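You operate a simulated robot arm through the tools that you are given. There is no shell and no other tool. Be economical: measure what you need, move in short steps, check, and stop when the job is done.

You are at the controls of a simulated two-armed robot. One attempt, no reset.

TASK
Pick up the measuring cylinder with the largest size on its label from the window end of the side counter with one hand, pass it to the other hand and put it on the door end of the side counter. Set down upright: measuring cylinder.

It is judged by the outcome, as a careful person would: the job done as asked, and still so three seconds after it is handed in. It fails if anything else is knocked over, pushed out of place, dropped, spilled or broken.

THE ROBOT
Two 6-joint arms with two-finger grippers on one trunk, on a base that drives. Base frame: it is fixed to the floor where the robot stands at the start and does not move with it; the origin is under the middle of the robot, x ahead of it, y to its left, z up; the surface under the hand at the start is at about z = 860. Readings come in mm, degrees, newtons and seconds.
The left shoulder is at the start at [70, 148, 1453], the right one opposite. With the tool pointing down near the work surface each hand reaches from about 360 to 640 mm from the robot's upright axis, wherever it stands, measured 20 degrees to its own side. Places, roughly: door end of the side counter [600, -500, 900]. Payload 2.45 kg a hand.
The tool frame of a hand sits at the grasp point between the pads (the TCP): z along the fingers, y along the line on which they close. The tips reach 30 mm beyond it. The gripper opens to 106 mm. The gripper's body begins 79 mm behind the TCP.
Orientation is that of the tool frame in the base frame, as a unit quaternion [w, x, y, z]. With the fingers straight down and closing along the base's y, the tool's x points along the base's -x, its y along +y and its z along -z.

THE INTERFACE
- The arms move only by the tool nudge_tool. It takes "left_targets", "right_targets" or both (then of equal length, played together; a hand with none holds still); each is a list of rows, each a list of 7 numbers: the shift along the base's x, y, z in m, then the turn, a rotation vector about the base's x, y, z in degrees, then the gripper command, from -1 (shut) to 1 (fully open), values between in proportion. In form: [[dx, dy, dz, wx, wy, wz, claw], ...]. A call has 1 to 10 rows; each row shifts and turns the commanded pose from where the row before left it. Each row takes 0.2 s and may step no farther than 50 mm and 8.6 degrees from the row before; otherwise, or with a gripper value out of range, the whole call is refused. Where a pose cannot be reached the arm comes as near as it can. A force on the tool above 40 N (or 10 N above the force at the start of the call, whichever is more), or a blocked arm, ends the call early, and 0.2 s more pass. Each finger travels about 72 mm/s and halts on what it meets, pressing with about 37 N; the grip force reading is that of the motor and also rises with nothing between the fingers. The clock runs only during rows and for 0.2 s after the last one: add rows that do not move to give the fingers time. It gives the time, the measured TCP pose, the force on the tool (base axes), the opening and the grip force at its end, in the units of the frame above (readings bear some noise), with the torque about the TCP (base axes, N m) and any sound that the robot's microphone picked up.
- Cameras (640 x 400 px; columns grow to the right, rows downward): "scene" is now at [119.8, -0.4, 1674]; the picture's right is [-0.03, -1.00, -0.00], its down [-0.80, 0.02, -0.61] and it looks along [0.61, -0.02, -0.80] (base axes); focal length 259 px, centre (320, 200). "left" rides on the left gripper at [76, 2, -106] in its tool frame; the picture's right is [-0.02, 1.00, 0.00], its down [-0.78, -0.02, -0.62] and it looks along [-0.62, -0.01, 0.78] (tool axes); focal length 247 px, centre (320, 200). "right" rides on the right gripper at [76, -2, -106] in its tool frame; the picture's right is [0.02, 1.00, 0.00], its down [-0.78, 0.02, -0.62] and it looks along [-0.62, 0.01, 0.78] (tool axes); focal length 247 px, centre (320, 200). There is no depth. A picture from a camera that has moved, and an enlarged one, comes with that camera's place and axes in the base frame and with its lens. The place of the scene camera against the robot may be out by one fixed shift of up to 18 mm in any direction.
- get_image(camera): a new picture of that camera. The clock stands still meanwhile.
- raise_lower(by): slides the trunk up (or, below 0, down) by that many mm; the arms and the scene camera ride with it, the base frame stays. It gives what a move gives, with no picture.
- drive_base(legs): drives the robot by 1 to 6 legs, each [ahead, left, turn to the left] in mm, mm and degrees, along the robot's own axes; the way and the turn of a leg run together, so that a leg with both is an arc; at most 1500 mm and 180 degrees a leg. The arms and the cameras ride along, it lands a little off, and it stops where it bumps. It gives what a move gives.
- turn_head(pan, tilt): turns the head with the scene camera to pan (to the left, within 86 degrees either way) and tilt (down, from -29 to 69), counted from straight ahead of the robot. It gives what a move gives.
- enlarge(camera, box): a new picture of the part [left, top, right, bottom] of that camera's present view, enlarged. The clock stands still meanwhile.
- job_done(): hands the job in; it is judged then, once.

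Work in short steps. Places have to be worked out from the pictures, the camera data and where the tool is seen: move nearer, look again, correct. Check each grasp and each placing, and mend what went wrong. You have 120 turns and 88 pictures in all, those below and enlarged ones among them. Open the grippers and draw the arms clear of the work before you hand the job in, unless the task says otherwise; then end with one line.

The tools are called after "Call:" by a JSON object that holds its "method" and its "body". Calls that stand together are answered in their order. nudge_tool: Moves the arms, as the interface text tells. Its arguments: {"type":"object","properties":{"left_targets":{"type":"array","items":{"type":"array","items":{"type":"number"}}},"right_targets":{"type":"array","items":{"type":"array","items":{"type":"number"}}}},"required":[]} The other tools are called the same way: raise_lower (by) slides the trunk up or down; drive_base (legs) drives the base; turn_head (pan, tilt) turns the head that bears the scene camera; get_image (camera) takes a picture; enlarge (camera, box) takes an enlarged picture of a part of a camera's view; job_done () hands the job in.

At the start:

```text
t: 0.0
left_tool_pos: [593.9, 110.7, 1150.7]
left_tool_rot: [0.0, 0.0, 1.0, 0.0]
left_ft_force: [0.3, 0.7, 0.2]
left_wrist_torque: [0.02, 0.0, 0.0]
left_opening: 106.1
left_gripper_force: 0.1
right_tool_pos: [438.5, -267.6, 999.6]
right_tool_rot: [0.0, 0.0, 1.0, -0.001]
right_ft_force: [0.5, -0.3, -0.6]
right_wrist_torque: [-0.01, -0.02, -0.02]
right_opening: 105.9
right_gripper_force: 0.1
trunk travel left (down, up): [-926.0, 14.0]
robot x, y, heading: [-3.4, 4.3, -0.1]
head pan, tilt: [-1.5, 52.7]
```

scene: 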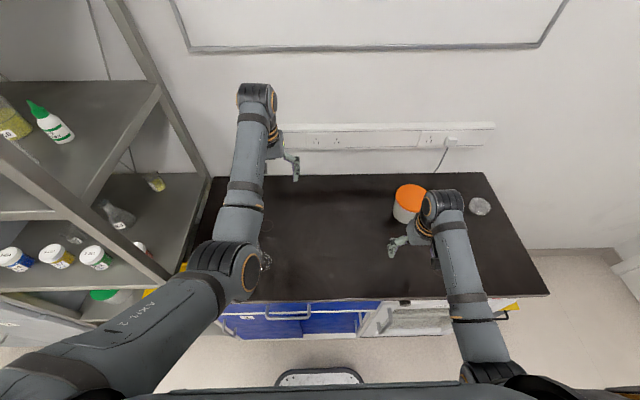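
right: 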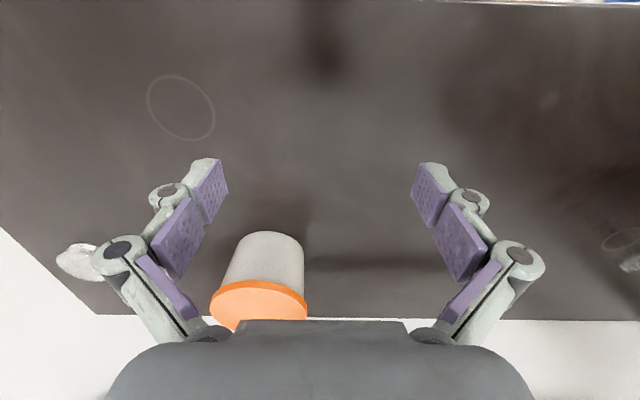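
left: 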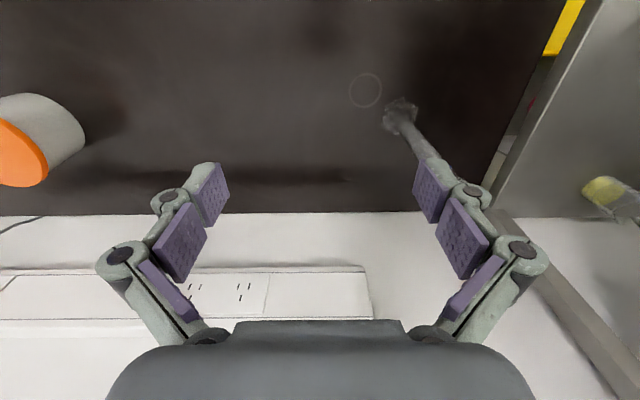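

The left picture shows a transparent cylinder-like thing near the left finger, and there may be more behind the arm. I enlarge both views to look closer.

Call:
{"method": "enlarge", "body": {"camera": "scene", "box": [180, 130, 380, 310]}}

Call:
{"method": "enlarge", "body": {"camera": "left", "box": [320, 40, 520, 220]}}

```text
2.22 times, centred on (280, 220) of scene
camera zoom: at [119.8, -0.4, 1674.0], right [-0.03, -1.0, 0.0], down [-0.8, 0.02, -0.61], along [0.61, -0.02, -0.8], focal length 576 px, centre (409, 156)
```

zoom: 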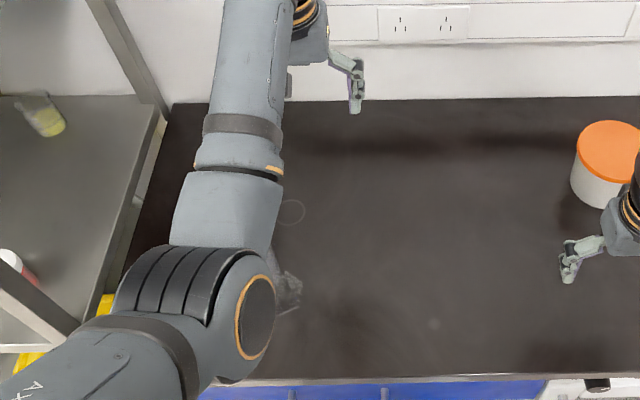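

```text
2.22 times, centred on (420, 130) of left
camera zoom: at [516.9, 111.0, 1256.5], right [0.02, 1.0, 0.0], down [0.78, -0.02, 0.62], along [0.62, -0.01, -0.78], focal length 549 px, centre (98, 356)
```

zoom: 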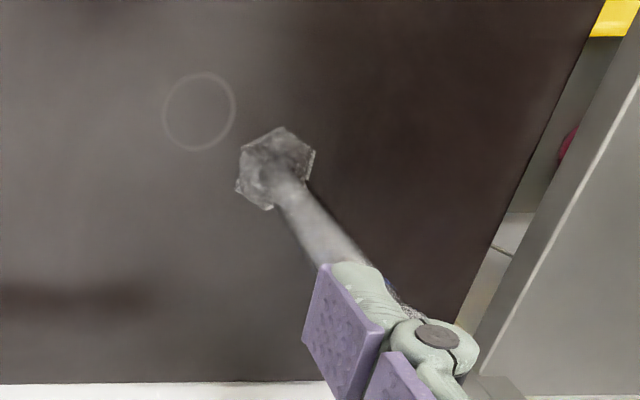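

There seem to be at least two glass cylinders: one near (657, 235) and one near (487, 163), partly hidden by the left arm. I move the left hand toward the middle and up, away from them, to get a clear view.

Call:
{"method": "nudge_tool", "body": {"left_targets": [[0, -0.03, 0.03, 0, 0, 0, 1], [0, -0.04, 0.03, 0, 0, 0, 1], [0, -0.04, 0.02, 0, 0, 0, 1], [0, -0.04, 0, 0, 0, 0, 1]]}}

Call:
{"method": "get_image", "body": {"camera": "scene"}}

Call:
{"method": "get_image", "body": {"camera": "left"}}

```text
t: 1.0
left_tool_pos: [637.4, -21.1, 1222.6]
left_tool_rot: [0.0, 0.0, 1.0, -0.002]
left_ft_force: [0.2, -0.2, 0.6]
left_wrist_torque: [0.04, 0.01, 0.0]
left_opening: 106.1
left_gripper_force: 0.0
left hand out of reach, approached as far as the arm can: row 1, 2, 3, 4
right_tool_pos: [439.9, -268.1, 999.1]
right_tool_rot: [-0.001, -0.001, 1.0, 0.001]
right_ft_force: [0.4, -0.5, -0.4]
right_wrist_torque: [-0.03, 0.02, -0.01]
right_opening: 105.9
right_gripper_force: 0.1
trunk travel left (down, up): [-926.0, 14.0]
robot x, y, heading: [1.3, -4.1, -0.3]
head pan, tilt: [-1.5, 52.7]
```

```text
82 pictures are left
camera scene: at [120.9, -1.9, 1673.8], right [-0.03, -1.0, 0.0], down [-0.8, 0.02, -0.61], along [0.61, -0.02, -0.8], focal length 259 px, centre (320, 200)
```

scene: 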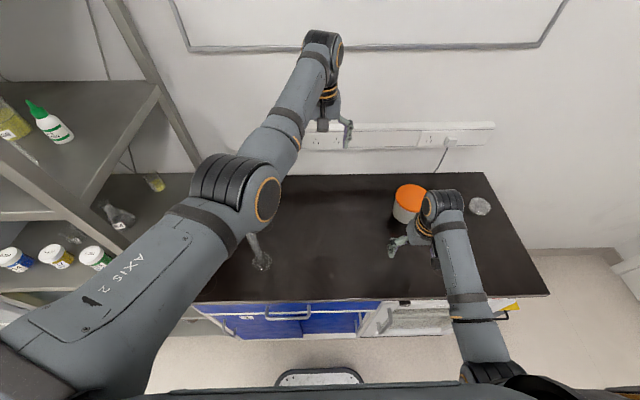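

```text
81 pictures are left
camera left: at [561.2, -20.4, 1328.5], right [0.02, 1.0, 0.0], down [0.78, -0.02, 0.62], along [0.62, -0.01, -0.78], focal length 247 px, centre (320, 200)
```

left: 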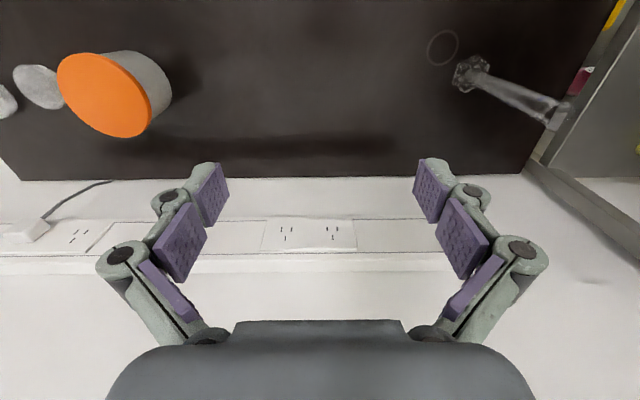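

The upper arm still hides the cylinders. I drive straight back 300 mm, where nothing is in the hands' way, to see the counter's whole window end.

Call:
{"method": "drive_base", "body": {"legs": [[-300, 0, 0]]}}

Call:
{"method": "turn_head", "body": {"pan": 15, "tilt": 45}}

Call:
{"method": "get_image", "body": {"camera": "scene"}}

Call:
{"method": "get_image", "body": {"camera": "left"}}

```text
t: 3.1
left_tool_pos: [336.5, -20.9, 1221.3]
left_tool_rot: [-0.001, 0.0, 1.0, -0.001]
left_ft_force: [-0.1, 0.0, -0.6]
left_wrist_torque: [0.02, -0.02, -0.02]
left_opening: 105.9
left_gripper_force: 0.0
right_tool_pos: [138.7, -268.0, 998.6]
right_tool_rot: [-0.001, 0.001, 1.0, 0.001]
right_ft_force: [-0.4, -0.1, 0.0]
right_wrist_torque: [0.03, 0.04, 0.01]
right_opening: 106.2
right_gripper_force: 0.2
trunk travel left (down, up): [-926.0, 14.0]
robot x, y, heading: [-304.3, 0.9, -0.1]
head pan, tilt: [-1.5, 52.7]
```

```text
t: 3.9
left_tool_pos: [332.8, -19.6, 1222.7]
left_tool_rot: [-0.001, 0.0, 1.0, -0.002]
left_ft_force: [-0.6, 0.4, -0.5]
left_wrist_torque: [0.0, -0.04, 0.01]
left_opening: 106.2
left_gripper_force: 0.1
right_tool_pos: [134.6, -267.9, 1000.0]
right_tool_rot: [0.0, 0.001, 1.0, 0.0]
right_ft_force: [-0.4, -0.2, -0.1]
right_wrist_torque: [0.04, 0.0, 0.01]
right_opening: 105.8
right_gripper_force: 0.0
trunk travel left (down, up): [-926.0, 14.0]
robot x, y, heading: [-304.6, -4.4, 0.0]
head pan, tilt: [15.0, 45.0]
```

```text
80 pictures are left
camera scene: at [-179.2, 22.7, 1684.5], right [0.26, -0.97, 0.0], down [-0.68, -0.18, -0.71], along [0.68, 0.18, -0.71], focal length 259 px, centre (320, 200)
```

scene: 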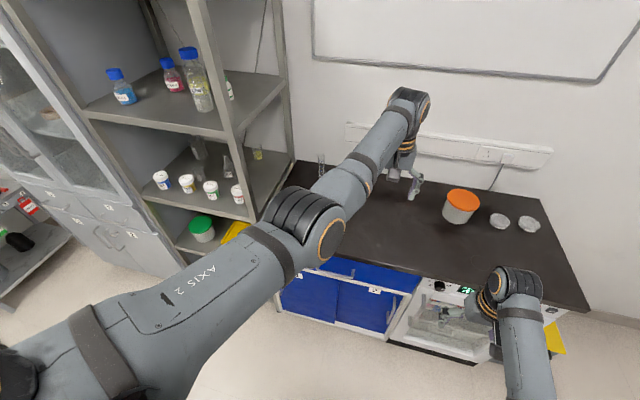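

```text
79 pictures are left
camera left: at [257.7, -19.1, 1328.7], right [0.02, 1.0, 0.0], down [0.78, -0.02, 0.62], along [0.62, -0.02, -0.78], focal length 247 px, centre (320, 200)
```

left: 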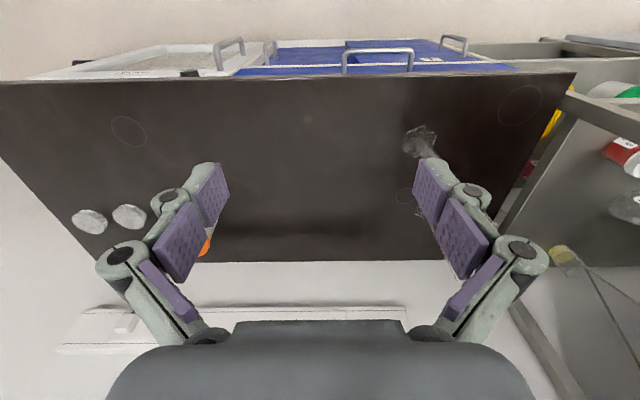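

The upper arm still blocks the view, so I retract the left hand toward the robot, clear of the counter.

Call:
{"method": "nudge_tool", "body": {"left_targets": [[-0.05, 0, 0, 0, 0, 0, 1], [-0.05, 0, 0, 0, 0, 0, 1], [-0.04, 0.02, 0, 0, 0, 0, 1], [-0.03, 0.03, -0.02, 0, 0, 0, 1], [-0.02, 0.04, -0.02, 0, 0, 0, 1], [-0.01, 0.04, -0.02, 0, 0, 0, 1], [0, 0.04, -0.02, 0, 0, 0, 1]]}}

Call:
{"method": "get_image", "body": {"camera": "scene"}}

```text
t: 5.5
left_tool_pos: [250.1, 173.8, 1096.0]
left_tool_rot: [-0.002, 0.002, 1.0, -0.003]
left_ft_force: [-0.1, 0.4, -0.4]
left_wrist_torque: [-0.03, -0.01, 0.01]
left_opening: 106.2
left_gripper_force: 0.0
left hand out of reach, approached as far as the arm can: row 1, 2, 3, 4, 5
right_tool_pos: [136.4, -265.2, 1000.2]
right_tool_rot: [0.0, 0.002, 1.0, -0.001]
right_ft_force: [-0.3, -0.3, 0.7]
right_wrist_torque: [-0.06, 0.04, 0.02]
right_opening: 106.3
right_gripper_force: 0.0
trunk travel left (down, up): [-926.0, 14.0]
robot x, y, heading: [-302.8, 0.4, -0.1]
head pan, tilt: [15.0, 45.0]
```

```text
78 pictures are left
camera scene: at [-177.4, 26.6, 1684.3], right [0.26, -0.97, 0.0], down [-0.68, -0.18, -0.71], along [0.68, 0.18, -0.71], focal length 259 px, centre (320, 200)
```

scene: 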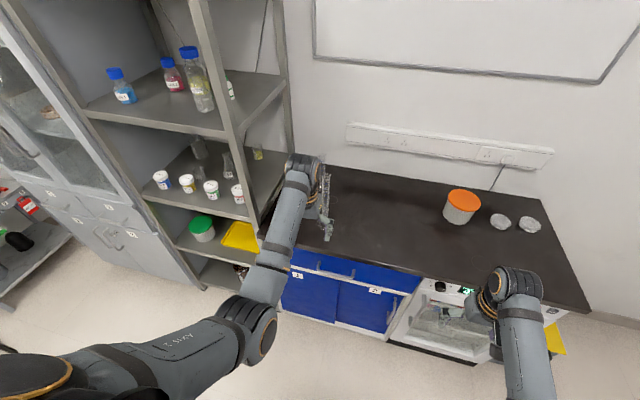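

The left hand itself now hides the cylinders. I pull it further back and to the right.

Call:
{"method": "nudge_tool", "body": {"left_targets": [[-0.04, -0.03, 0, 0, 0, 0, 1], [-0.04, -0.03, 0, 0, 0, 0, 1], [-0.04, -0.03, 0, 0, 0, 0, 1], [-0.02, -0.03, 0, 0, 0, 0, 1]]}}

Call:
{"method": "get_image", "body": {"camera": "scene"}}

```text
t: 6.2
left_tool_pos: [225.1, 196.3, 1145.9]
left_tool_rot: [0.077, -0.029, 0.993, 0.083]
left_ft_force: [-0.1, 0.1, -0.2]
left_wrist_torque: [-0.01, 0.03, 0.0]
left_opening: 106.1
left_gripper_force: 0.0
left hand out of reach, approached as far as the arm can: row 1, 3
right_tool_pos: [136.5, -264.4, 999.9]
right_tool_rot: [-0.001, 0.001, 1.0, -0.001]
right_ft_force: [-0.2, -0.1, -0.1]
right_wrist_torque: [-0.03, 0.01, 0.02]
right_opening: 105.7
right_gripper_force: 0.0
trunk travel left (down, up): [-926.0, 14.0]
robot x, y, heading: [-303.8, -0.9, 0.1]
head pan, tilt: [15.0, 45.0]
stopped in row 3 (left hand): the arm was blocked; the commanded pose is now the measured one
```

```text
77 pictures are left
camera scene: at [-177.1, 26.5, 1684.2], right [0.26, -0.97, 0.0], down [-0.68, -0.18, -0.71], along [0.68, 0.18, -0.71], focal length 259 px, centre (320, 200)
```

scene: 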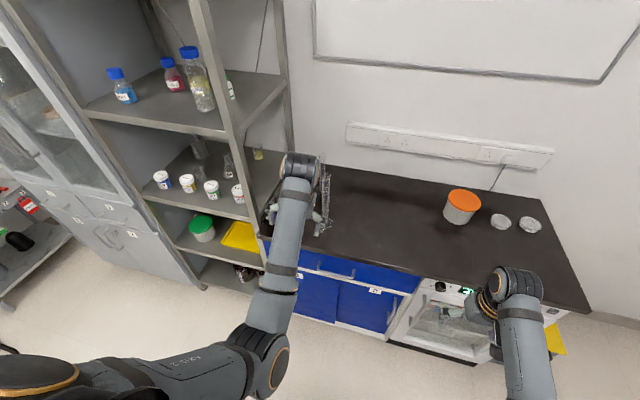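

The left arm was blocked in an awkward fold, most likely by its own limits, since there is no force on the tool. I straighten the tool while moving it a bit ahead and down, then drive right so the arm stops hiding the cylinders.

Call:
{"method": "nudge_tool", "body": {"left_targets": [[0.02, 0, 0, -4.7, 4.4, -1.7, 1], [0.02, 0, 0, -4.7, 4.4, -1.7, 1], [0, 0, -0.03, 0, 0, 0, 1]]}}

Call:
{"method": "drive_base", "body": {"legs": [[0, -300, 0]]}}

Call:
{"method": "turn_head", "body": {"pan": 30, "tilt": 40}}

Call:
{"method": "get_image", "body": {"camera": "scene"}}

```text
t: 7.0
left_tool_pos: [275.8, 187.8, 1099.1]
left_tool_rot: [0.002, 0.002, 1.0, 0.0]
left_ft_force: [-0.7, -0.4, 1.1]
left_wrist_torque: [0.03, 0.05, -0.03]
left_opening: 105.9
left_gripper_force: 0.1
left hand out of reach, approached as far as the arm can: row 1, 2
right_tool_pos: [134.1, -268.7, 999.9]
right_tool_rot: [0.0, 0.001, 1.0, 0.0]
right_ft_force: [0.9, 1.8, 0.0]
right_wrist_torque: [0.01, -0.01, 0.02]
right_opening: 106.2
right_gripper_force: 0.0
trunk travel left (down, up): [-926.0, 14.0]
robot x, y, heading: [-305.8, -1.4, 0.0]
head pan, tilt: [15.0, 45.0]
```

```text
t: 9.0
left_tool_pos: [274.2, -107.2, 1096.3]
left_tool_rot: [0.0, 0.001, 1.0, -0.001]
left_ft_force: [1.5, 0.7, -1.1]
left_wrist_torque: [-0.02, 0.0, -0.03]
left_opening: 106.0
left_gripper_force: 0.1
right_tool_pos: [135.6, -563.6, 998.6]
right_tool_rot: [0.0, 0.001, 1.0, -0.001]
right_ft_force: [0.6, -0.1, -0.5]
right_wrist_torque: [0.02, -0.05, 0.0]
right_opening: 106.0
right_gripper_force: 0.1
trunk travel left (down, up): [-926.0, 14.0]
robot x, y, heading: [-304.0, -301.2, -0.0]
head pan, tilt: [15.0, 45.0]
```

```text
t: 9.8
left_tool_pos: [275.9, -109.6, 1098.4]
left_tool_rot: [0.0, 0.002, 1.0, 0.0]
left_ft_force: [0.3, -0.7, 0.6]
left_wrist_torque: [0.02, 0.02, 0.0]
left_opening: 105.9
left_gripper_force: 0.0
right_tool_pos: [134.8, -566.4, 1000.5]
right_tool_rot: [0.0, 0.001, 1.0, 0.0]
right_ft_force: [-0.5, -0.5, 0.0]
right_wrist_torque: [0.04, 0.01, -0.01]
right_opening: 105.8
right_gripper_force: 0.0
trunk travel left (down, up): [-926.0, 14.0]
robot x, y, heading: [-302.3, -298.6, -0.0]
head pan, tilt: [30.0, 40.0]
```

```text
76 pictures are left
camera scene: at [-183.8, -254.9, 1691.7], right [0.5, -0.87, 0.0], down [-0.56, -0.32, -0.77], along [0.66, 0.38, -0.64], focal length 259 px, centre (320, 200)
```

scene: 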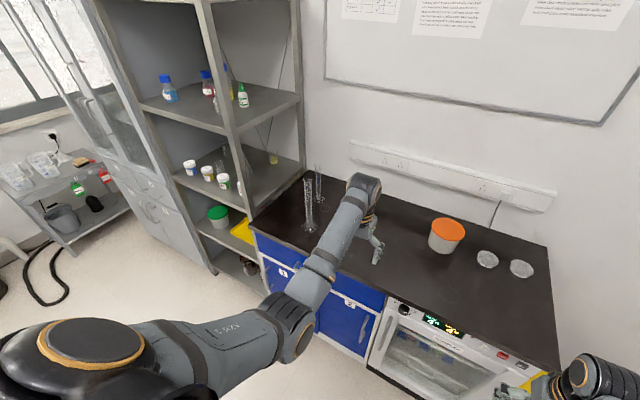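

Now two cylinders show at the window end (the window is on the left). I enlarge them to read their labels.

Call:
{"method": "enlarge", "body": {"camera": "scene", "box": [270, 150, 370, 245]}}

Call:
{"method": "enlarge", "body": {"camera": "scene", "box": [290, 160, 335, 205]}}

```text
4.21 times, centred on (320, 198) of scene
camera zoom: at [-183.8, -254.9, 1691.7], right [0.5, -0.87, 0.0], down [-0.56, -0.32, -0.77], along [0.66, 0.38, -0.64], focal length 1091 px, centre (320, 210)
```

zoom: 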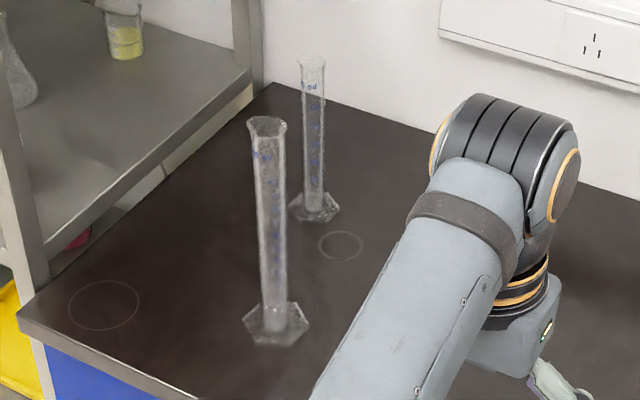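

```text
8.89 times, centred on (312, 182) of scene
camera zoom: at [-183.8, -254.9, 1691.7], right [0.5, -0.87, 0.0], down [-0.56, -0.32, -0.77], along [0.66, 0.38, -0.64], focal length 2304 px, centre (387, 356)
```

zoom: 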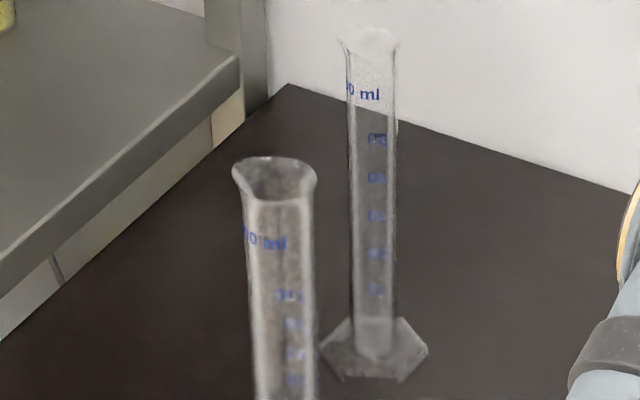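

By geometry, the front cylinder stands at about (482, 183), roughly 260 mm tall. The rear one is at about (673, 248), roughly 200 mm tall. The front one is probably the larger, but I still have to read both labels. I tilt the left hand to about 45° forward here in free space, which will suit both the grasp and the view.

Call:
{"method": "nudge_tool", "body": {"left_targets": [[-0.015, 0, 0, 0, -8.5, 0, 1], [-0.015, 0, 0, 0, -8.5, 0, 1], [-0.015, 0, 0, 0, -8.5, 0, 1], [-0.015, 0, 0, 0, -8.5, 0, 1], [-0.015, 0, 0, 0, -8.5, 0, 1]]}}

Call:
{"method": "get_image", "body": {"camera": "left"}}

```text
t: 11.0
left_tool_pos: [198.6, -109.8, 1099.8]
left_tool_rot: [0.364, 0.001, 0.931, 0.001]
left_ft_force: [-0.2, -0.1, 0.4]
left_wrist_torque: [0.0, 0.0, -0.02]
left_opening: 106.2
left_gripper_force: 0.2
right_tool_pos: [133.2, -565.8, 1000.7]
right_tool_rot: [0.0, 0.001, 1.0, 0.0]
right_ft_force: [0.1, 0.3, -0.4]
right_wrist_torque: [-0.01, -0.06, 0.02]
right_opening: 106.2
right_gripper_force: 0.0
trunk travel left (down, up): [-926.0, 14.0]
robot x, y, heading: [-304.6, -298.6, 0.0]
head pan, tilt: [30.0, 40.0]
```

```text
73 pictures are left
camera left: at [70.2, -107.9, 1125.3], right [0.02, 1.0, 0.02], down [0.15, -0.02, 0.99], along [0.99, -0.01, -0.15], focal length 247 px, centre (320, 200)
```

left: 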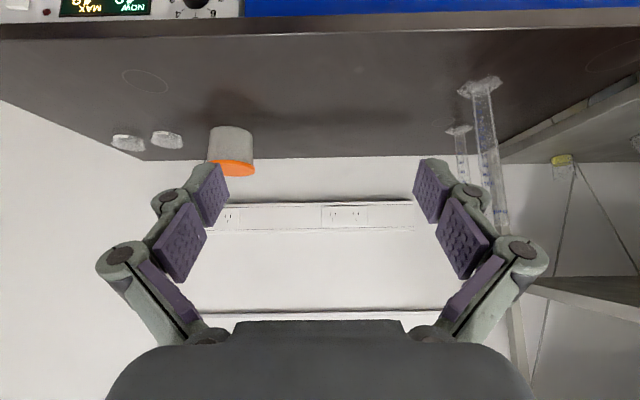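

The tilted pose works, and this view puts the front cylinder at about (490, 179). I drive left so the hand faces it and take another look to read the labels.

Call:
{"method": "drive_base", "body": {"legs": [[0, 290, 0]]}}

Call:
{"method": "get_image", "body": {"camera": "left"}}

Call:
{"method": "enlarge", "body": {"camera": "left", "box": [260, 60, 420, 240]}}

```text
t: 13.0
left_tool_pos: [199.8, 179.1, 1097.7]
left_tool_rot: [0.362, 0.0, 0.932, 0.001]
left_ft_force: [-1.0, -0.1, -1.0]
left_wrist_torque: [0.03, 0.0, 0.01]
left_opening: 105.9
left_gripper_force: 0.0
right_tool_pos: [135.6, -277.0, 998.5]
right_tool_rot: [0.001, 0.0, 1.0, 0.001]
right_ft_force: [0.3, 0.1, 0.0]
right_wrist_torque: [0.06, 0.03, 0.01]
right_opening: 106.1
right_gripper_force: 0.0
trunk travel left (down, up): [-926.0, 14.0]
robot x, y, heading: [-302.1, -7.9, -0.1]
head pan, tilt: [30.0, 40.0]
```

```text
72 pictures are left
camera left: at [72.2, 180.2, 1124.6], right [0.02, 1.0, 0.02], down [0.16, -0.02, 0.99], along [0.99, -0.01, -0.16], focal length 247 px, centre (320, 200)
```

left: 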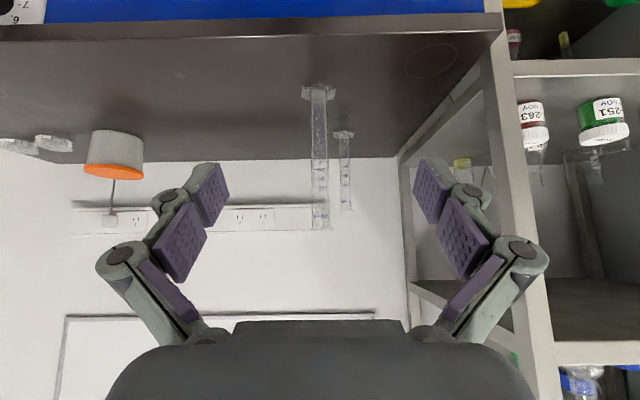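

```text
2.22 times, centred on (340, 150) of left
camera zoom: at [72.2, 180.2, 1124.6], right [0.02, 1.0, 0.02], down [0.16, -0.02, 0.99], along [0.99, -0.01, -0.16], focal length 549 px, centre (276, 311)
```

zoom: 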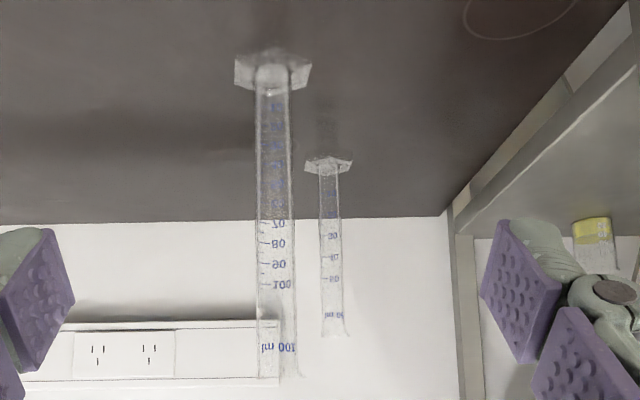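

Read upside down, the front cylinder is labelled 100 ml with marks up to 100; the rear one is about 50 ml. So the target is the front one, at about (480, 177), with its top near z = 1107. I lower the hand to about z = 1063 and drive 180 mm nearer.

Call:
{"method": "nudge_tool", "body": {"left_targets": [[0, 0, -0.018, 0, 0, 0, 1], [0, 0, -0.017, 0, 0, 0, 1]]}}

Call:
{"method": "drive_base", "body": {"legs": [[180, 0, 0]]}}

Call:
{"method": "get_image", "body": {"camera": "left"}}

Call:
{"method": "get_image", "body": {"camera": "scene"}}

```text
t: 13.6
left_tool_pos: [200.7, 179.9, 1062.6]
left_tool_rot: [0.364, 0.0, 0.932, 0.0]
left_ft_force: [-0.8, -0.6, -1.0]
left_wrist_torque: [0.01, 0.0, 0.03]
left_opening: 105.9
left_gripper_force: 0.1
right_tool_pos: [135.9, -276.5, 1000.3]
right_tool_rot: [0.0, 0.0, 1.0, 0.0]
right_ft_force: [0.1, -0.7, -0.3]
right_wrist_torque: [0.0, 0.01, 0.01]
right_opening: 106.2
right_gripper_force: 0.0
trunk travel left (down, up): [-926.0, 14.0]
robot x, y, heading: [-299.6, -6.7, 0.0]
head pan, tilt: [30.0, 40.0]
```

```text
t: 15.1
left_tool_pos: [377.3, 179.8, 1064.2]
left_tool_rot: [0.364, 0.0, 0.931, 0.0]
left_ft_force: [0.1, 0.3, -0.1]
left_wrist_torque: [0.03, 0.0, 0.0]
left_opening: 105.8
left_gripper_force: 0.1
right_tool_pos: [312.3, -276.8, 1000.6]
right_tool_rot: [0.001, 0.0, 1.0, 0.0]
right_ft_force: [-0.5, -0.6, 0.8]
right_wrist_torque: [0.0, -0.02, 0.0]
right_opening: 106.1
right_gripper_force: 0.1
trunk travel left (down, up): [-926.0, 14.0]
robot x, y, heading: [-120.9, -9.9, 0.1]
head pan, tilt: [30.0, 40.0]
```

```text
70 pictures are left
camera left: at [248.9, 182.1, 1090.3], right [0.02, 1.0, 0.02], down [0.15, -0.02, 0.99], along [0.99, -0.01, -0.15], focal length 247 px, centre (320, 200)
```

left: 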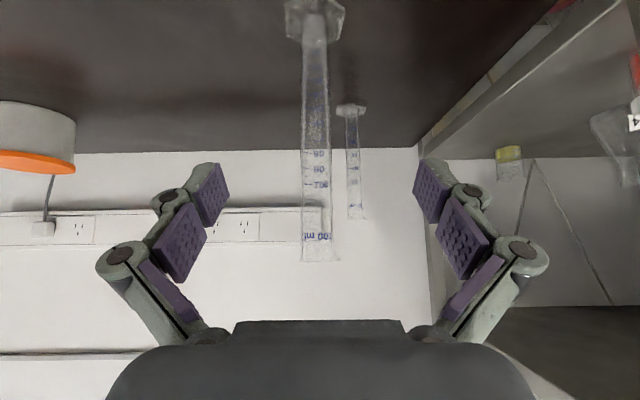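

```text
69 pictures are left
camera scene: at [-9.2, 35.5, 1692.1], right [0.5, -0.87, 0.0], down [-0.55, -0.32, -0.77], along [0.66, 0.38, -0.64], focal length 259 px, centre (320, 200)
```

scene: 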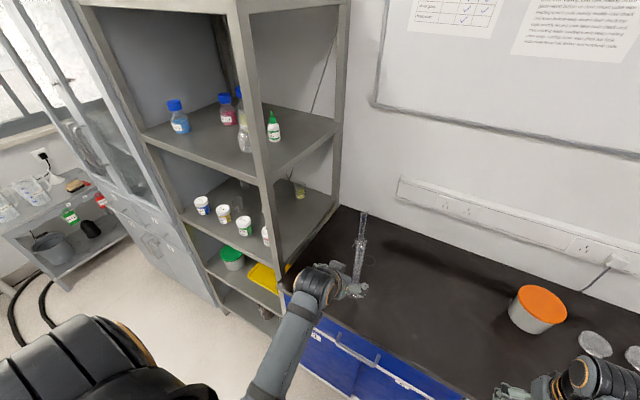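

The cylinder is centred between the open fingers at about (475, 179), with its top at z ≈ 1109. I move the hand forward 97 mm so the tube sits at the TCP.

Call:
{"method": "nudge_tool", "body": {"left_targets": [[0.033, 0, 0, 0, 0, 0, 1], [0.033, 0, -0.004, 0, 0, 0, 1], [0.031, 0, -0.004, 0, 0, 0, 1]]}}

Call:
{"method": "get_image", "body": {"camera": "left"}}

Call:
{"method": "get_image", "body": {"camera": "scene"}}

```text
t: 15.9
left_tool_pos: [478.7, 181.1, 1053.2]
left_tool_rot: [0.362, 0.001, 0.932, 0.001]
left_ft_force: [-0.6, -0.1, -0.7]
left_wrist_torque: [-0.02, 0.0, 0.0]
left_opening: 105.8
left_gripper_force: 0.1
right_tool_pos: [316.9, -275.8, 998.7]
right_tool_rot: [-0.001, -0.001, 1.0, 0.0]
right_ft_force: [0.1, 0.0, 0.4]
right_wrist_torque: [-0.03, 0.04, 0.01]
right_opening: 106.0
right_gripper_force: 0.1
trunk travel left (down, up): [-926.0, 14.0]
robot x, y, heading: [-125.1, -6.9, -0.1]
head pan, tilt: [30.0, 40.0]
```

```text
68 pictures are left
camera left: at [350.6, 182.5, 1080.3], right [0.02, 1.0, 0.02], down [0.16, -0.02, 0.99], along [0.99, -0.01, -0.16], focal length 247 px, centre (320, 200)
```

left: 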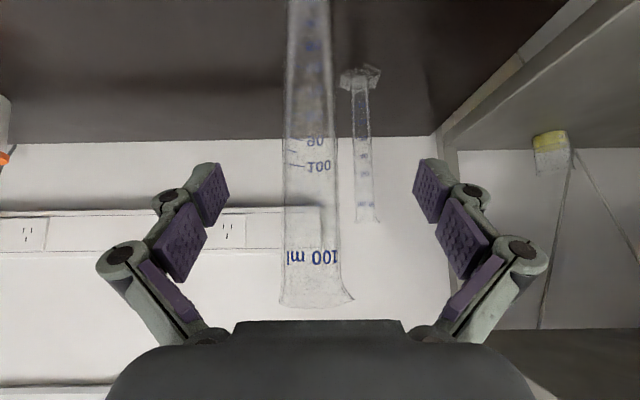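

```text
67 pictures are left
camera scene: at [-2.0, 35.3, 1691.4], right [0.5, -0.87, 0.0], down [-0.56, -0.32, -0.77], along [0.66, 0.38, -0.64], focal length 259 px, centre (320, 200)
```

scene: 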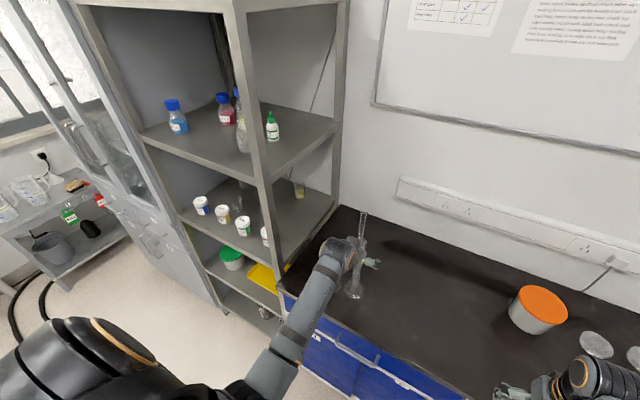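

The label plainly reads 100 ml. The tube is between the pads, about 4 mm off centre to the right; I correct that and close.

Call:
{"method": "nudge_tool", "body": {"left_targets": [[-0.003, -0.004, 0, 0, 0, 0, 1], [0, 0, 0, 0, 0, 0, 0], [0, 0, 0, 0, 0, 0, -0.4], [0, 0, 0, 0, 0, 0, -1], [0, 0, 0, 0, 0, 0, -1], [0, 0, 0, 0, 0, 0, -1]]}}

Call:
{"method": "get_image", "body": {"camera": "left"}}

```text
t: 17.3
left_tool_pos: [473.7, 177.5, 1055.3]
left_tool_rot: [0.362, -0.001, 0.932, 0.002]
left_ft_force: [0.3, 0.6, 2.2]
left_wrist_torque: [0.11, 0.1, 0.03]
left_opening: 29.4
left_gripper_force: 36.7
right_tool_pos: [314.9, -275.7, 1000.0]
right_tool_rot: [0.001, 0.0, 1.0, 0.0]
right_ft_force: [0.5, 0.1, 0.2]
right_wrist_torque: [-0.01, 0.0, 0.01]
right_opening: 105.7
right_gripper_force: 0.0
trunk travel left (down, up): [-926.0, 14.0]
robot x, y, heading: [-120.8, -7.7, -0.1]
head pan, tilt: [30.0, 40.0]
```

```text
66 pictures are left
camera left: at [345.4, 178.2, 1081.4], right [0.02, 1.0, 0.02], down [0.16, -0.02, 0.99], along [0.99, -0.01, -0.16], focal length 247 px, centre (320, 200)
```

left: 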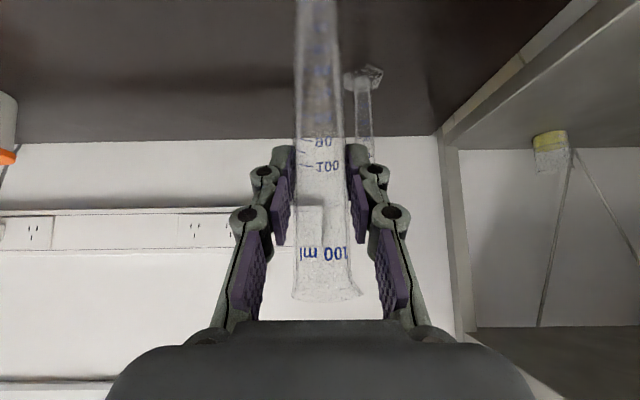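

It is gripped at 29.4 mm. I lift it 100 mm straight up.

Call:
{"method": "nudge_tool", "body": {"left_targets": [[0, 0, 0.01, 0, 0, 0, -1], [0, 0, 0.02, 0, 0, 0, -1], [0, 0, 0.03, 0, 0, 0, -1], [0, 0, 0.03, 0, 0, 0, -1], [0, 0, 0.01, 0, 0, 0, -1]]}}

Call:
{"method": "get_image", "body": {"camera": "scene"}}

```text
t: 18.5
left_tool_pos: [473.9, 176.7, 1154.4]
left_tool_rot: [0.362, -0.001, 0.932, 0.001]
left_ft_force: [-0.5, 0.0, -2.1]
left_wrist_torque: [0.01, 0.03, -0.04]
left_opening: 29.3
left_gripper_force: 37.3
right_tool_pos: [315.9, -275.5, 999.1]
right_tool_rot: [0.0, 0.0, 1.0, -0.001]
right_ft_force: [0.4, 0.7, -0.3]
right_wrist_torque: [0.02, 0.03, -0.01]
right_opening: 106.0
right_gripper_force: 0.1
trunk travel left (down, up): [-926.0, 14.0]
robot x, y, heading: [-124.3, -11.2, -0.2]
head pan, tilt: [30.0, 40.0]
```

```text
65 pictures are left
camera scene: at [-4.3, 35.5, 1691.6], right [0.5, -0.87, 0.0], down [-0.56, -0.32, -0.77], along [0.66, 0.38, -0.64], focal length 259 px, centre (320, 200)
```

scene: 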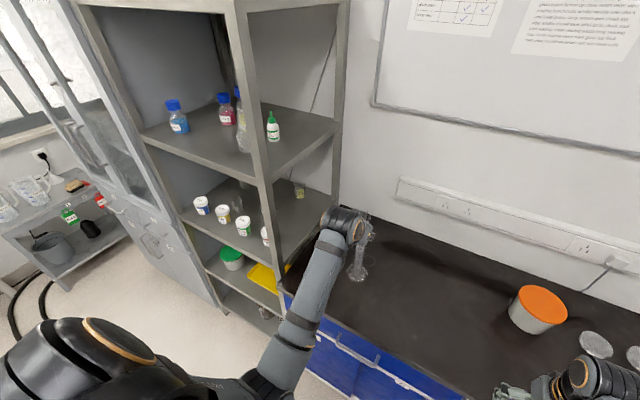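

It is lifted (the weight shows in the force) and its base is near z = 960. I back off 220 mm so the handover happens in free space in front of the counter.

Call:
{"method": "drive_base", "body": {"legs": [[-220, 0, 0]]}}

Call:
{"method": "turn_head", "body": {"pan": 0, "tilt": 45}}

Call:
{"method": "get_image", "body": {"camera": "scene"}}

```text
t: 20.2
left_tool_pos: [257.9, 176.9, 1152.4]
left_tool_rot: [0.361, 0.0, 0.932, 0.0]
left_ft_force: [0.9, 0.6, -2.4]
left_wrist_torque: [0.02, 0.03, -0.01]
left_opening: 29.0
left_gripper_force: 36.4
right_tool_pos: [97.8, -276.8, 999.3]
right_tool_rot: [-0.001, 0.0, 1.0, 0.0]
right_ft_force: [-0.8, 0.2, 0.4]
right_wrist_torque: [0.01, 0.03, -0.03]
right_opening: 106.0
right_gripper_force: 0.1
trunk travel left (down, up): [-926.0, 14.0]
robot x, y, heading: [-344.5, -9.6, 0.4]
head pan, tilt: [30.0, 40.0]
```

```text
t: 21.1
left_tool_pos: [254.0, 176.7, 1154.1]
left_tool_rot: [0.363, -0.001, 0.932, 0.002]
left_ft_force: [-0.3, -1.0, -2.4]
left_wrist_torque: [0.0, 0.01, -0.02]
left_opening: 29.0
left_gripper_force: 37.2
right_tool_pos: [96.2, -276.1, 999.4]
right_tool_rot: [0.0, 0.0, 1.0, 0.0]
right_ft_force: [-0.2, -0.4, -0.7]
right_wrist_torque: [-0.04, -0.03, 0.0]
right_opening: 106.0
right_gripper_force: 0.1
trunk travel left (down, up): [-926.0, 14.0]
robot x, y, heading: [-342.2, -7.1, 0.1]
head pan, tilt: [0.0, 45.0]
```

```text
64 pictures are left
camera scene: at [-216.2, -7.0, 1684.5], right [0.0, -1.0, 0.0], down [-0.71, 0.0, -0.71], along [0.71, 0.0, -0.71], focal length 259 px, centre (320, 200)
```

scene: 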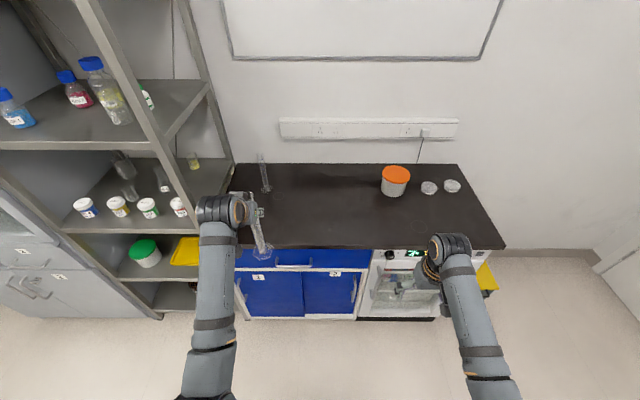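

The cylinder hangs upright in the left hand. I bring it toward the robot's middle while yawing the left hand to point forward-right, leaving room for the right hand.

Call:
{"method": "nudge_tool", "body": {"left_targets": [[-0.02, -0.03, -0.005, 0, 0, -8, -1], [-0.02, -0.03, -0.005, 0, 0, -8, -1], [-0.02, -0.03, -0.005, 0, 0, -8, -1], [-0.02, -0.03, -0.005, 0, 0, -8, -1]]}}

```text
t: 22.0
left_tool_pos: [194.5, 140.7, 1125.4]
left_tool_rot: [0.338, 0.241, 0.91, 0.007]
left_ft_force: [-0.1, 0.7, -1.8]
left_wrist_torque: [0.02, 0.0, 0.0]
left_opening: 28.8
left_gripper_force: 36.8
left hand out of reach, approached as far as the arm can: row 4
right_tool_pos: [96.2, -276.6, 999.7]
right_tool_rot: [0.0, 0.001, 1.0, 0.0]
right_ft_force: [-0.2, 0.2, -0.1]
right_wrist_torque: [0.0, 0.01, 0.01]
right_opening: 106.0
right_gripper_force: 0.0
trunk travel left (down, up): [-926.0, 14.0]
robot x, y, heading: [-340.4, -9.0, 0.2]
head pan, tilt: [0.0, 45.0]
stopped in row 4 (left hand): the arm was blocked; the commanded pose is now the measured one
```

The left arm met its inner limit at this height, and the hand rolled by about 10°. I go lower, where it has more room (there is only floor below here), and undo the roll.

Call:
{"method": "nudge_tool", "body": {"left_targets": [[0.015, 0, -0.03, -5.5, 0.3, 0.9, -1], [0.015, 0, -0.03, -5.4, 0.2, 0.8, -1], [0, 0, -0.04, 0, 0, 0, -1]]}}

Call:
{"method": "get_image", "body": {"camera": "scene"}}

```text
t: 22.8
left_tool_pos: [224.8, 138.8, 1026.1]
left_tool_rot: [0.357, 0.194, 0.911, -0.076]
left_ft_force: [0.5, 0.2, -2.2]
left_wrist_torque: [-0.03, 0.0, -0.03]
left_opening: 29.1
left_gripper_force: 36.6
right_tool_pos: [97.0, -276.5, 1000.7]
right_tool_rot: [0.001, 0.0, 1.0, 0.0]
right_ft_force: [-0.4, 0.4, 0.8]
right_wrist_torque: [0.05, -0.02, 0.02]
right_opening: 106.1
right_gripper_force: 0.0
trunk travel left (down, up): [-926.0, 14.0]
robot x, y, heading: [-342.4, -7.8, -0.2]
head pan, tilt: [0.0, 45.0]
```

```text
63 pictures are left
camera scene: at [-216.0, -8.2, 1684.5], right [0.0, -1.0, 0.0], down [-0.71, 0.0, -0.71], along [0.71, 0.0, -0.71], focal length 259 px, centre (320, 200)
```

scene: 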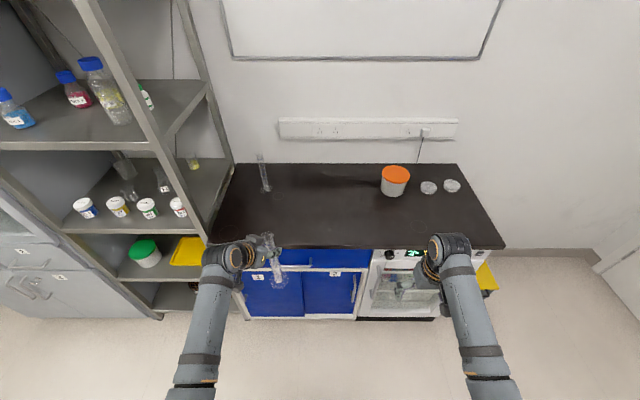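

Upright again at (225, 139, 1026). I keep going toward the middle with more yaw.

Call:
{"method": "nudge_tool", "body": {"left_targets": [[-0.005, -0.035, -0.005, 0, 0, -7, -1], [-0.005, -0.035, -0.005, 0, 0, -7, -1], [-0.005, -0.035, -0.005, 0, 0, -7, -1]]}}

```text
t: 23.6
left_tool_pos: [207.9, 40.9, 1008.1]
left_tool_rot: [0.332, 0.359, 0.862, -0.135]
left_ft_force: [-0.3, -0.3, -2.0]
left_wrist_torque: [0.02, -0.01, 0.02]
left_opening: 29.2
left_gripper_force: 37.0
right_tool_pos: [96.5, -276.3, 999.0]
right_tool_rot: [0.0, -0.001, 1.0, 0.001]
right_ft_force: [1.0, -0.4, 0.6]
right_wrist_torque: [0.0, 0.03, -0.01]
right_opening: 106.0
right_gripper_force: 0.0
trunk travel left (down, up): [-926.0, 14.0]
robot x, y, heading: [-340.9, -13.3, -0.2]
head pan, tilt: [0.0, 45.0]
```

The left hand now holds the cylinder at (208, 41, 1008). Next I tilt the right hand forward by 42° in free space.

Call:
{"method": "nudge_tool", "body": {"right_targets": [[0.01, 0, -0.01, 0, -8.5, 0, 1], [0.01, 0, -0.01, 0, -8.5, 0, 1], [0.01, 0, -0.01, 0, -8.5, 0, 1], [0.01, 0, -0.01, 0, -8.5, 0, 1], [0.01, 0, -0.01, 0, -8.5, 0, 1]]}}

Call:
{"method": "nudge_tool", "body": {"right_targets": [[0, 0.015, -0.005, 0, 0, 8, 1], [0, 0.015, -0.005, 0, 0, 8, 1], [0, 0.015, -0.005, 0, 0, 8, 1], [0, 0.015, -0.005, 0, 0, 8, 1], [0, 0.015, -0.005, 0, 0, 8, 1]]}}

Call:
{"method": "get_image", "body": {"camera": "scene"}}

Call:
{"method": "get_image", "body": {"camera": "right"}}

```text
t: 24.8
left_tool_pos: [209.5, 41.4, 1009.5]
left_tool_rot: [0.334, 0.359, 0.861, -0.135]
left_ft_force: [-0.6, 0.8, -1.0]
left_wrist_torque: [0.04, 0.06, 0.01]
left_opening: 28.9
left_gripper_force: 37.6
right_tool_pos: [146.4, -275.8, 949.0]
right_tool_rot: [0.362, 0.0, 0.932, 0.0]
right_ft_force: [-0.7, -0.6, -0.3]
right_wrist_torque: [0.04, -0.01, -0.03]
right_opening: 106.0
right_gripper_force: 0.0
trunk travel left (down, up): [-926.0, 14.0]
robot x, y, heading: [-340.4, -7.5, 0.3]
head pan, tilt: [0.0, 45.0]
```

```text
t: 26.0
left_tool_pos: [210.7, 40.9, 1009.3]
left_tool_rot: [0.335, 0.359, 0.861, -0.136]
left_ft_force: [0.4, 0.4, -2.1]
left_wrist_torque: [0.03, 0.04, 0.01]
left_opening: 29.3
left_gripper_force: 37.0
right_tool_pos: [146.3, -201.1, 924.4]
right_tool_rot: [0.34, -0.319, 0.876, 0.123]
right_ft_force: [-0.7, 0.2, -0.6]
right_wrist_torque: [0.03, -0.03, 0.01]
right_opening: 106.0
right_gripper_force: 0.1
trunk travel left (down, up): [-926.0, 14.0]
robot x, y, heading: [-342.0, -7.6, 0.1]
head pan, tilt: [0.0, 45.0]
```

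```text
62 pictures are left
camera scene: at [-214.8, -7.1, 1684.3], right [0.0, -1.0, 0.0], down [-0.71, 0.0, -0.71], along [0.71, 0.0, -0.71], focal length 259 px, centre (320, 200)
```

scene: 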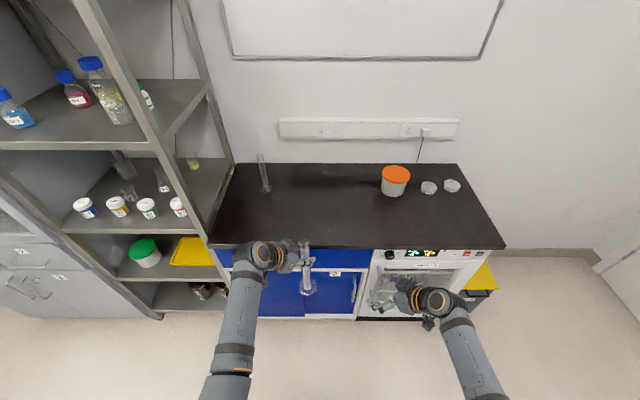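

```text
61 pictures are left
camera right: at [49.4, -283.9, 950.9], right [-0.66, 0.75, -0.01], down [0.11, 0.11, 0.99], along [0.75, 0.65, -0.16], focal length 247 px, centre (320, 200)
```

right: 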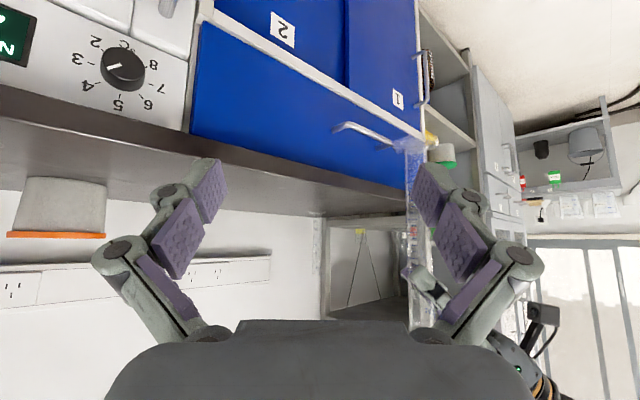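

The cylinder appears near (215–224, 41), to the right of the hand's line. I slide the right hand sideways onto that line, still about 110 mm short of the tube.

Call:
{"method": "nudge_tool", "body": {"right_targets": [[-0.005, 0.04, 0, 0, 0, 0, 1], [-0.005, 0.04, 0, 0, 0, 0, 1], [-0.005, 0.04, 0, 0, 0, 0, 1], [-0.005, 0.035, 0, 0, 0, 0, 1]]}}

Call:
{"method": "get_image", "body": {"camera": "right"}}

Call:
{"method": "enlarge", "body": {"camera": "scene", "box": [220, 220, 420, 345]}}

```text
t: 27.2
left_tool_pos: [210.2, 40.4, 1009.5]
left_tool_rot: [0.333, 0.359, 0.862, -0.133]
left_ft_force: [-0.5, -1.1, -1.4]
left_wrist_torque: [0.01, 0.03, -0.03]
left_opening: 29.2
left_gripper_force: 36.4
right_tool_pos: [129.2, -78.3, 917.2]
right_tool_rot: [0.332, -0.337, 0.876, 0.094]
right_ft_force: [0.1, 1.3, -0.3]
right_wrist_torque: [0.03, 0.0, 0.03]
right_opening: 105.8
right_gripper_force: 0.1
trunk travel left (down, up): [-926.0, 14.0]
robot x, y, heading: [-344.7, -9.4, 0.0]
head pan, tilt: [0.0, 45.0]
stopped in row 4 (right hand): the arm was blocked; the commanded pose is now the measured one
```

```text
60 pictures are left
camera right: at [32.2, -161.6, 948.2], right [-0.67, 0.74, -0.07], down [0.1, 0.19, 0.98], along [0.74, 0.64, -0.2], focal length 247 px, centre (320, 200)
```

right: 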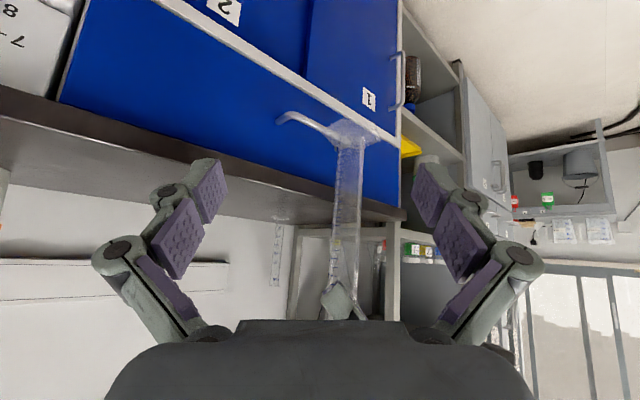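

```text
3.20 times, centred on (320, 282) of scene
camera zoom: at [-215.4, -8.7, 1684.4], right [0.0, -1.0, 0.0], down [-0.71, 0.0, -0.71], along [0.71, 0.0, -0.71], focal length 829 px, centre (320, -64)
```

zoom: 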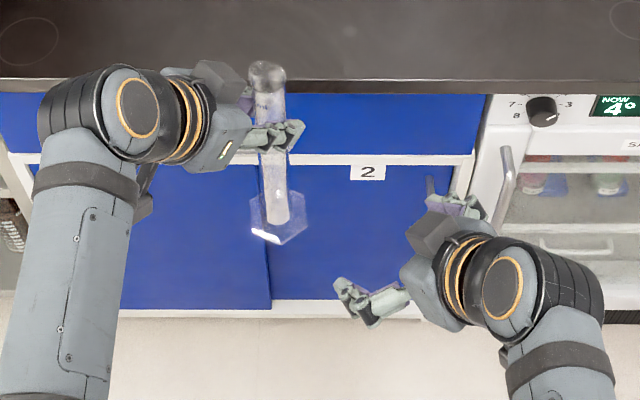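

The right arm touched its inner limit, but the tube is nearly centred and still ahead, at about (215, 36). I correct the small roll and move diagonally forward onto the line.

Call:
{"method": "nudge_tool", "body": {"right_targets": [[0.014, 0.022, 0.002, 2.0, 0.25, -0.4, 1], [0.01, 0.03, 0.003, 2.0, 0.25, -0.4, 1], [0.009, 0.017, 0, 0, 0, 0, 1]]}}

Call:
{"method": "get_image", "body": {"camera": "right"}}

```text
t: 28.2
left_tool_pos: [209.8, 41.9, 1008.5]
left_tool_rot: [0.333, 0.36, 0.861, -0.134]
left_ft_force: [0.8, 0.1, -2.0]
left_wrist_torque: [0.03, -0.01, -0.01]
left_opening: 28.8
left_gripper_force: 37.1
right_tool_pos: [152.9, -78.3, 892.7]
right_tool_rot: [0.312, -0.344, 0.883, 0.068]
right_ft_force: [0.4, -0.4, -0.5]
right_wrist_torque: [-0.03, -0.01, -0.01]
right_opening: 106.0
right_gripper_force: 0.1
trunk travel left (down, up): [-926.0, 14.0]
robot x, y, heading: [-340.6, -8.6, -0.2]
head pan, tilt: [0.0, 45.0]
stopped in row 3 (right hand): the arm was blocked; the commanded pose is now the measured one
```

```text
58 pictures are left
camera right: at [56.5, -157.9, 930.3], right [-0.66, 0.74, -0.11], down [0.12, 0.25, 0.96], along [0.74, 0.62, -0.25], focal length 247 px, centre (320, 200)
```

right: 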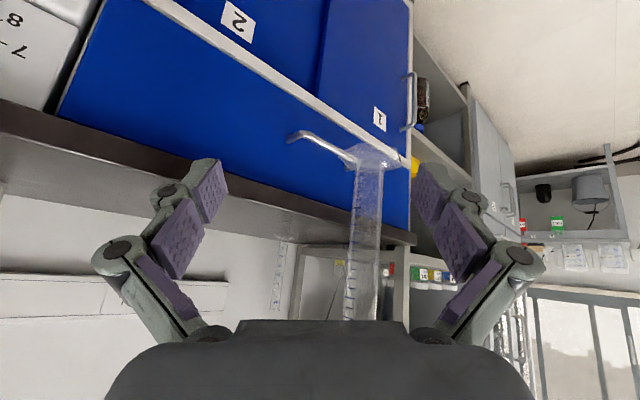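

The right arm reaches its joint limit when it comes in this far left. I back the robot off 80 mm for more room, restore the right hand to a 30° yaw further right, and bring the cylinder over to the right instead.

Call:
{"method": "drive_base", "body": {"legs": [[-80, 0, 0]]}}

Call:
{"method": "nudge_tool", "body": {"right_targets": [[0, -0.03, 0.01, 2.6, -0.5, -3.5, 1], [0, -0.03, 0.01, 2.6, -0.5, -3.5, 1], [0, -0.03, 0.01, 2.5, -0.5, -3.5, 1]]}}

Call:
{"method": "nudge_tool", "body": {"left_targets": [[0.015, -0.025, 0, 0, 0, 0, -1], [0.015, -0.025, 0, 0, 0, 0, -1], [0.015, -0.025, 0, 0, 0, 0, -1]]}}

Call:
{"method": "get_image", "body": {"camera": "right"}}

Call:
{"method": "enlarge", "body": {"camera": "scene", "box": [220, 200, 460, 350]}}

```text
t: 29.3
left_tool_pos: [134.9, 41.0, 1006.8]
left_tool_rot: [0.332, 0.359, 0.862, -0.135]
left_ft_force: [0.7, -0.1, -2.4]
left_wrist_torque: [-0.04, 0.02, -0.03]
left_opening: 29.0
left_gripper_force: 36.9
right_tool_pos: [78.3, -78.9, 888.9]
right_tool_rot: [0.31, -0.344, 0.884, 0.069]
right_ft_force: [0.2, 0.2, -0.1]
right_wrist_torque: [0.02, -0.01, 0.02]
right_opening: 105.6
right_gripper_force: 0.0
trunk travel left (down, up): [-926.0, 14.0]
robot x, y, heading: [-418.4, -7.3, -0.1]
head pan, tilt: [0.0, 45.0]
```

```text
t: 30.1
left_tool_pos: [129.2, 40.9, 1008.9]
left_tool_rot: [0.334, 0.36, 0.861, -0.134]
left_ft_force: [-0.5, 0.0, -2.0]
left_wrist_torque: [0.03, 0.02, 0.01]
left_opening: 29.4
left_gripper_force: 36.8
right_tool_pos: [71.2, -168.9, 922.3]
right_tool_rot: [0.351, -0.241, 0.9, 0.095]
right_ft_force: [-0.1, -0.2, 0.8]
right_wrist_torque: [0.01, -0.01, -0.02]
right_opening: 106.0
right_gripper_force: 0.1
trunk travel left (down, up): [-926.0, 14.0]
robot x, y, heading: [-420.0, -6.0, -0.2]
head pan, tilt: [0.0, 45.0]
```

```text
t: 30.9
left_tool_pos: [176.4, 56.7, 970.7]
left_tool_rot: [0.3, 0.364, 0.879, -0.067]
left_ft_force: [-0.5, -0.2, -2.0]
left_wrist_torque: [0.0, -0.02, 0.03]
left_opening: 29.3
left_gripper_force: 37.4
right_tool_pos: [74.5, -168.1, 920.3]
right_tool_rot: [0.35, -0.241, 0.9, 0.095]
right_ft_force: [-0.5, 1.0, 0.0]
right_wrist_torque: [-0.02, -0.01, 0.04]
right_opening: 105.8
right_gripper_force: 0.0
trunk travel left (down, up): [-926.0, 14.0]
robot x, y, heading: [-423.4, -10.0, 0.2]
head pan, tilt: [0.0, 45.0]
stopped in row 3 (left hand): the arm was blocked; the commanded pose is now the measured one
```

```text
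57 pictures are left
camera right: at [-35.6, -233.1, 947.0], right [-0.51, 0.86, -0.01], down [0.13, 0.09, 0.99], along [0.85, 0.51, -0.16], focal length 247 px, centre (320, 200)
```

right: 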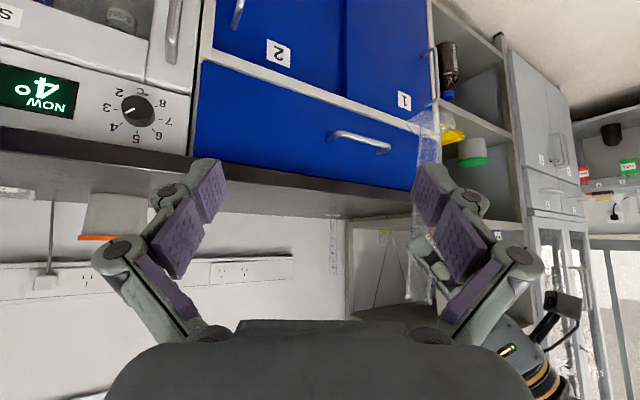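

```text
2.67 times, centred on (340, 275) of scene
camera zoom: at [-292.7, -7.1, 1684.3], right [0.0, -1.0, 0.0], down [-0.71, 0.0, -0.71], along [0.71, 0.0, -0.71], focal length 691 px, centre (267, 0)
```

zoom: 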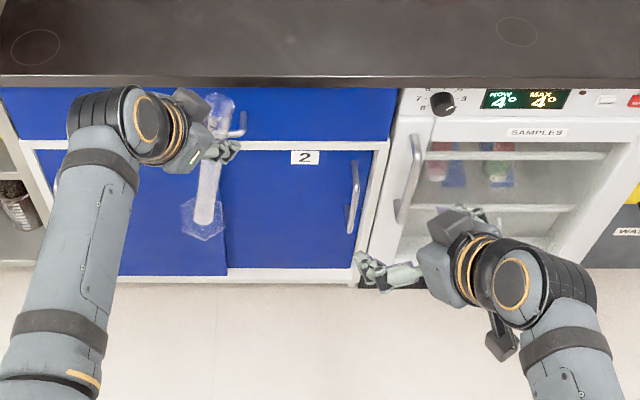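

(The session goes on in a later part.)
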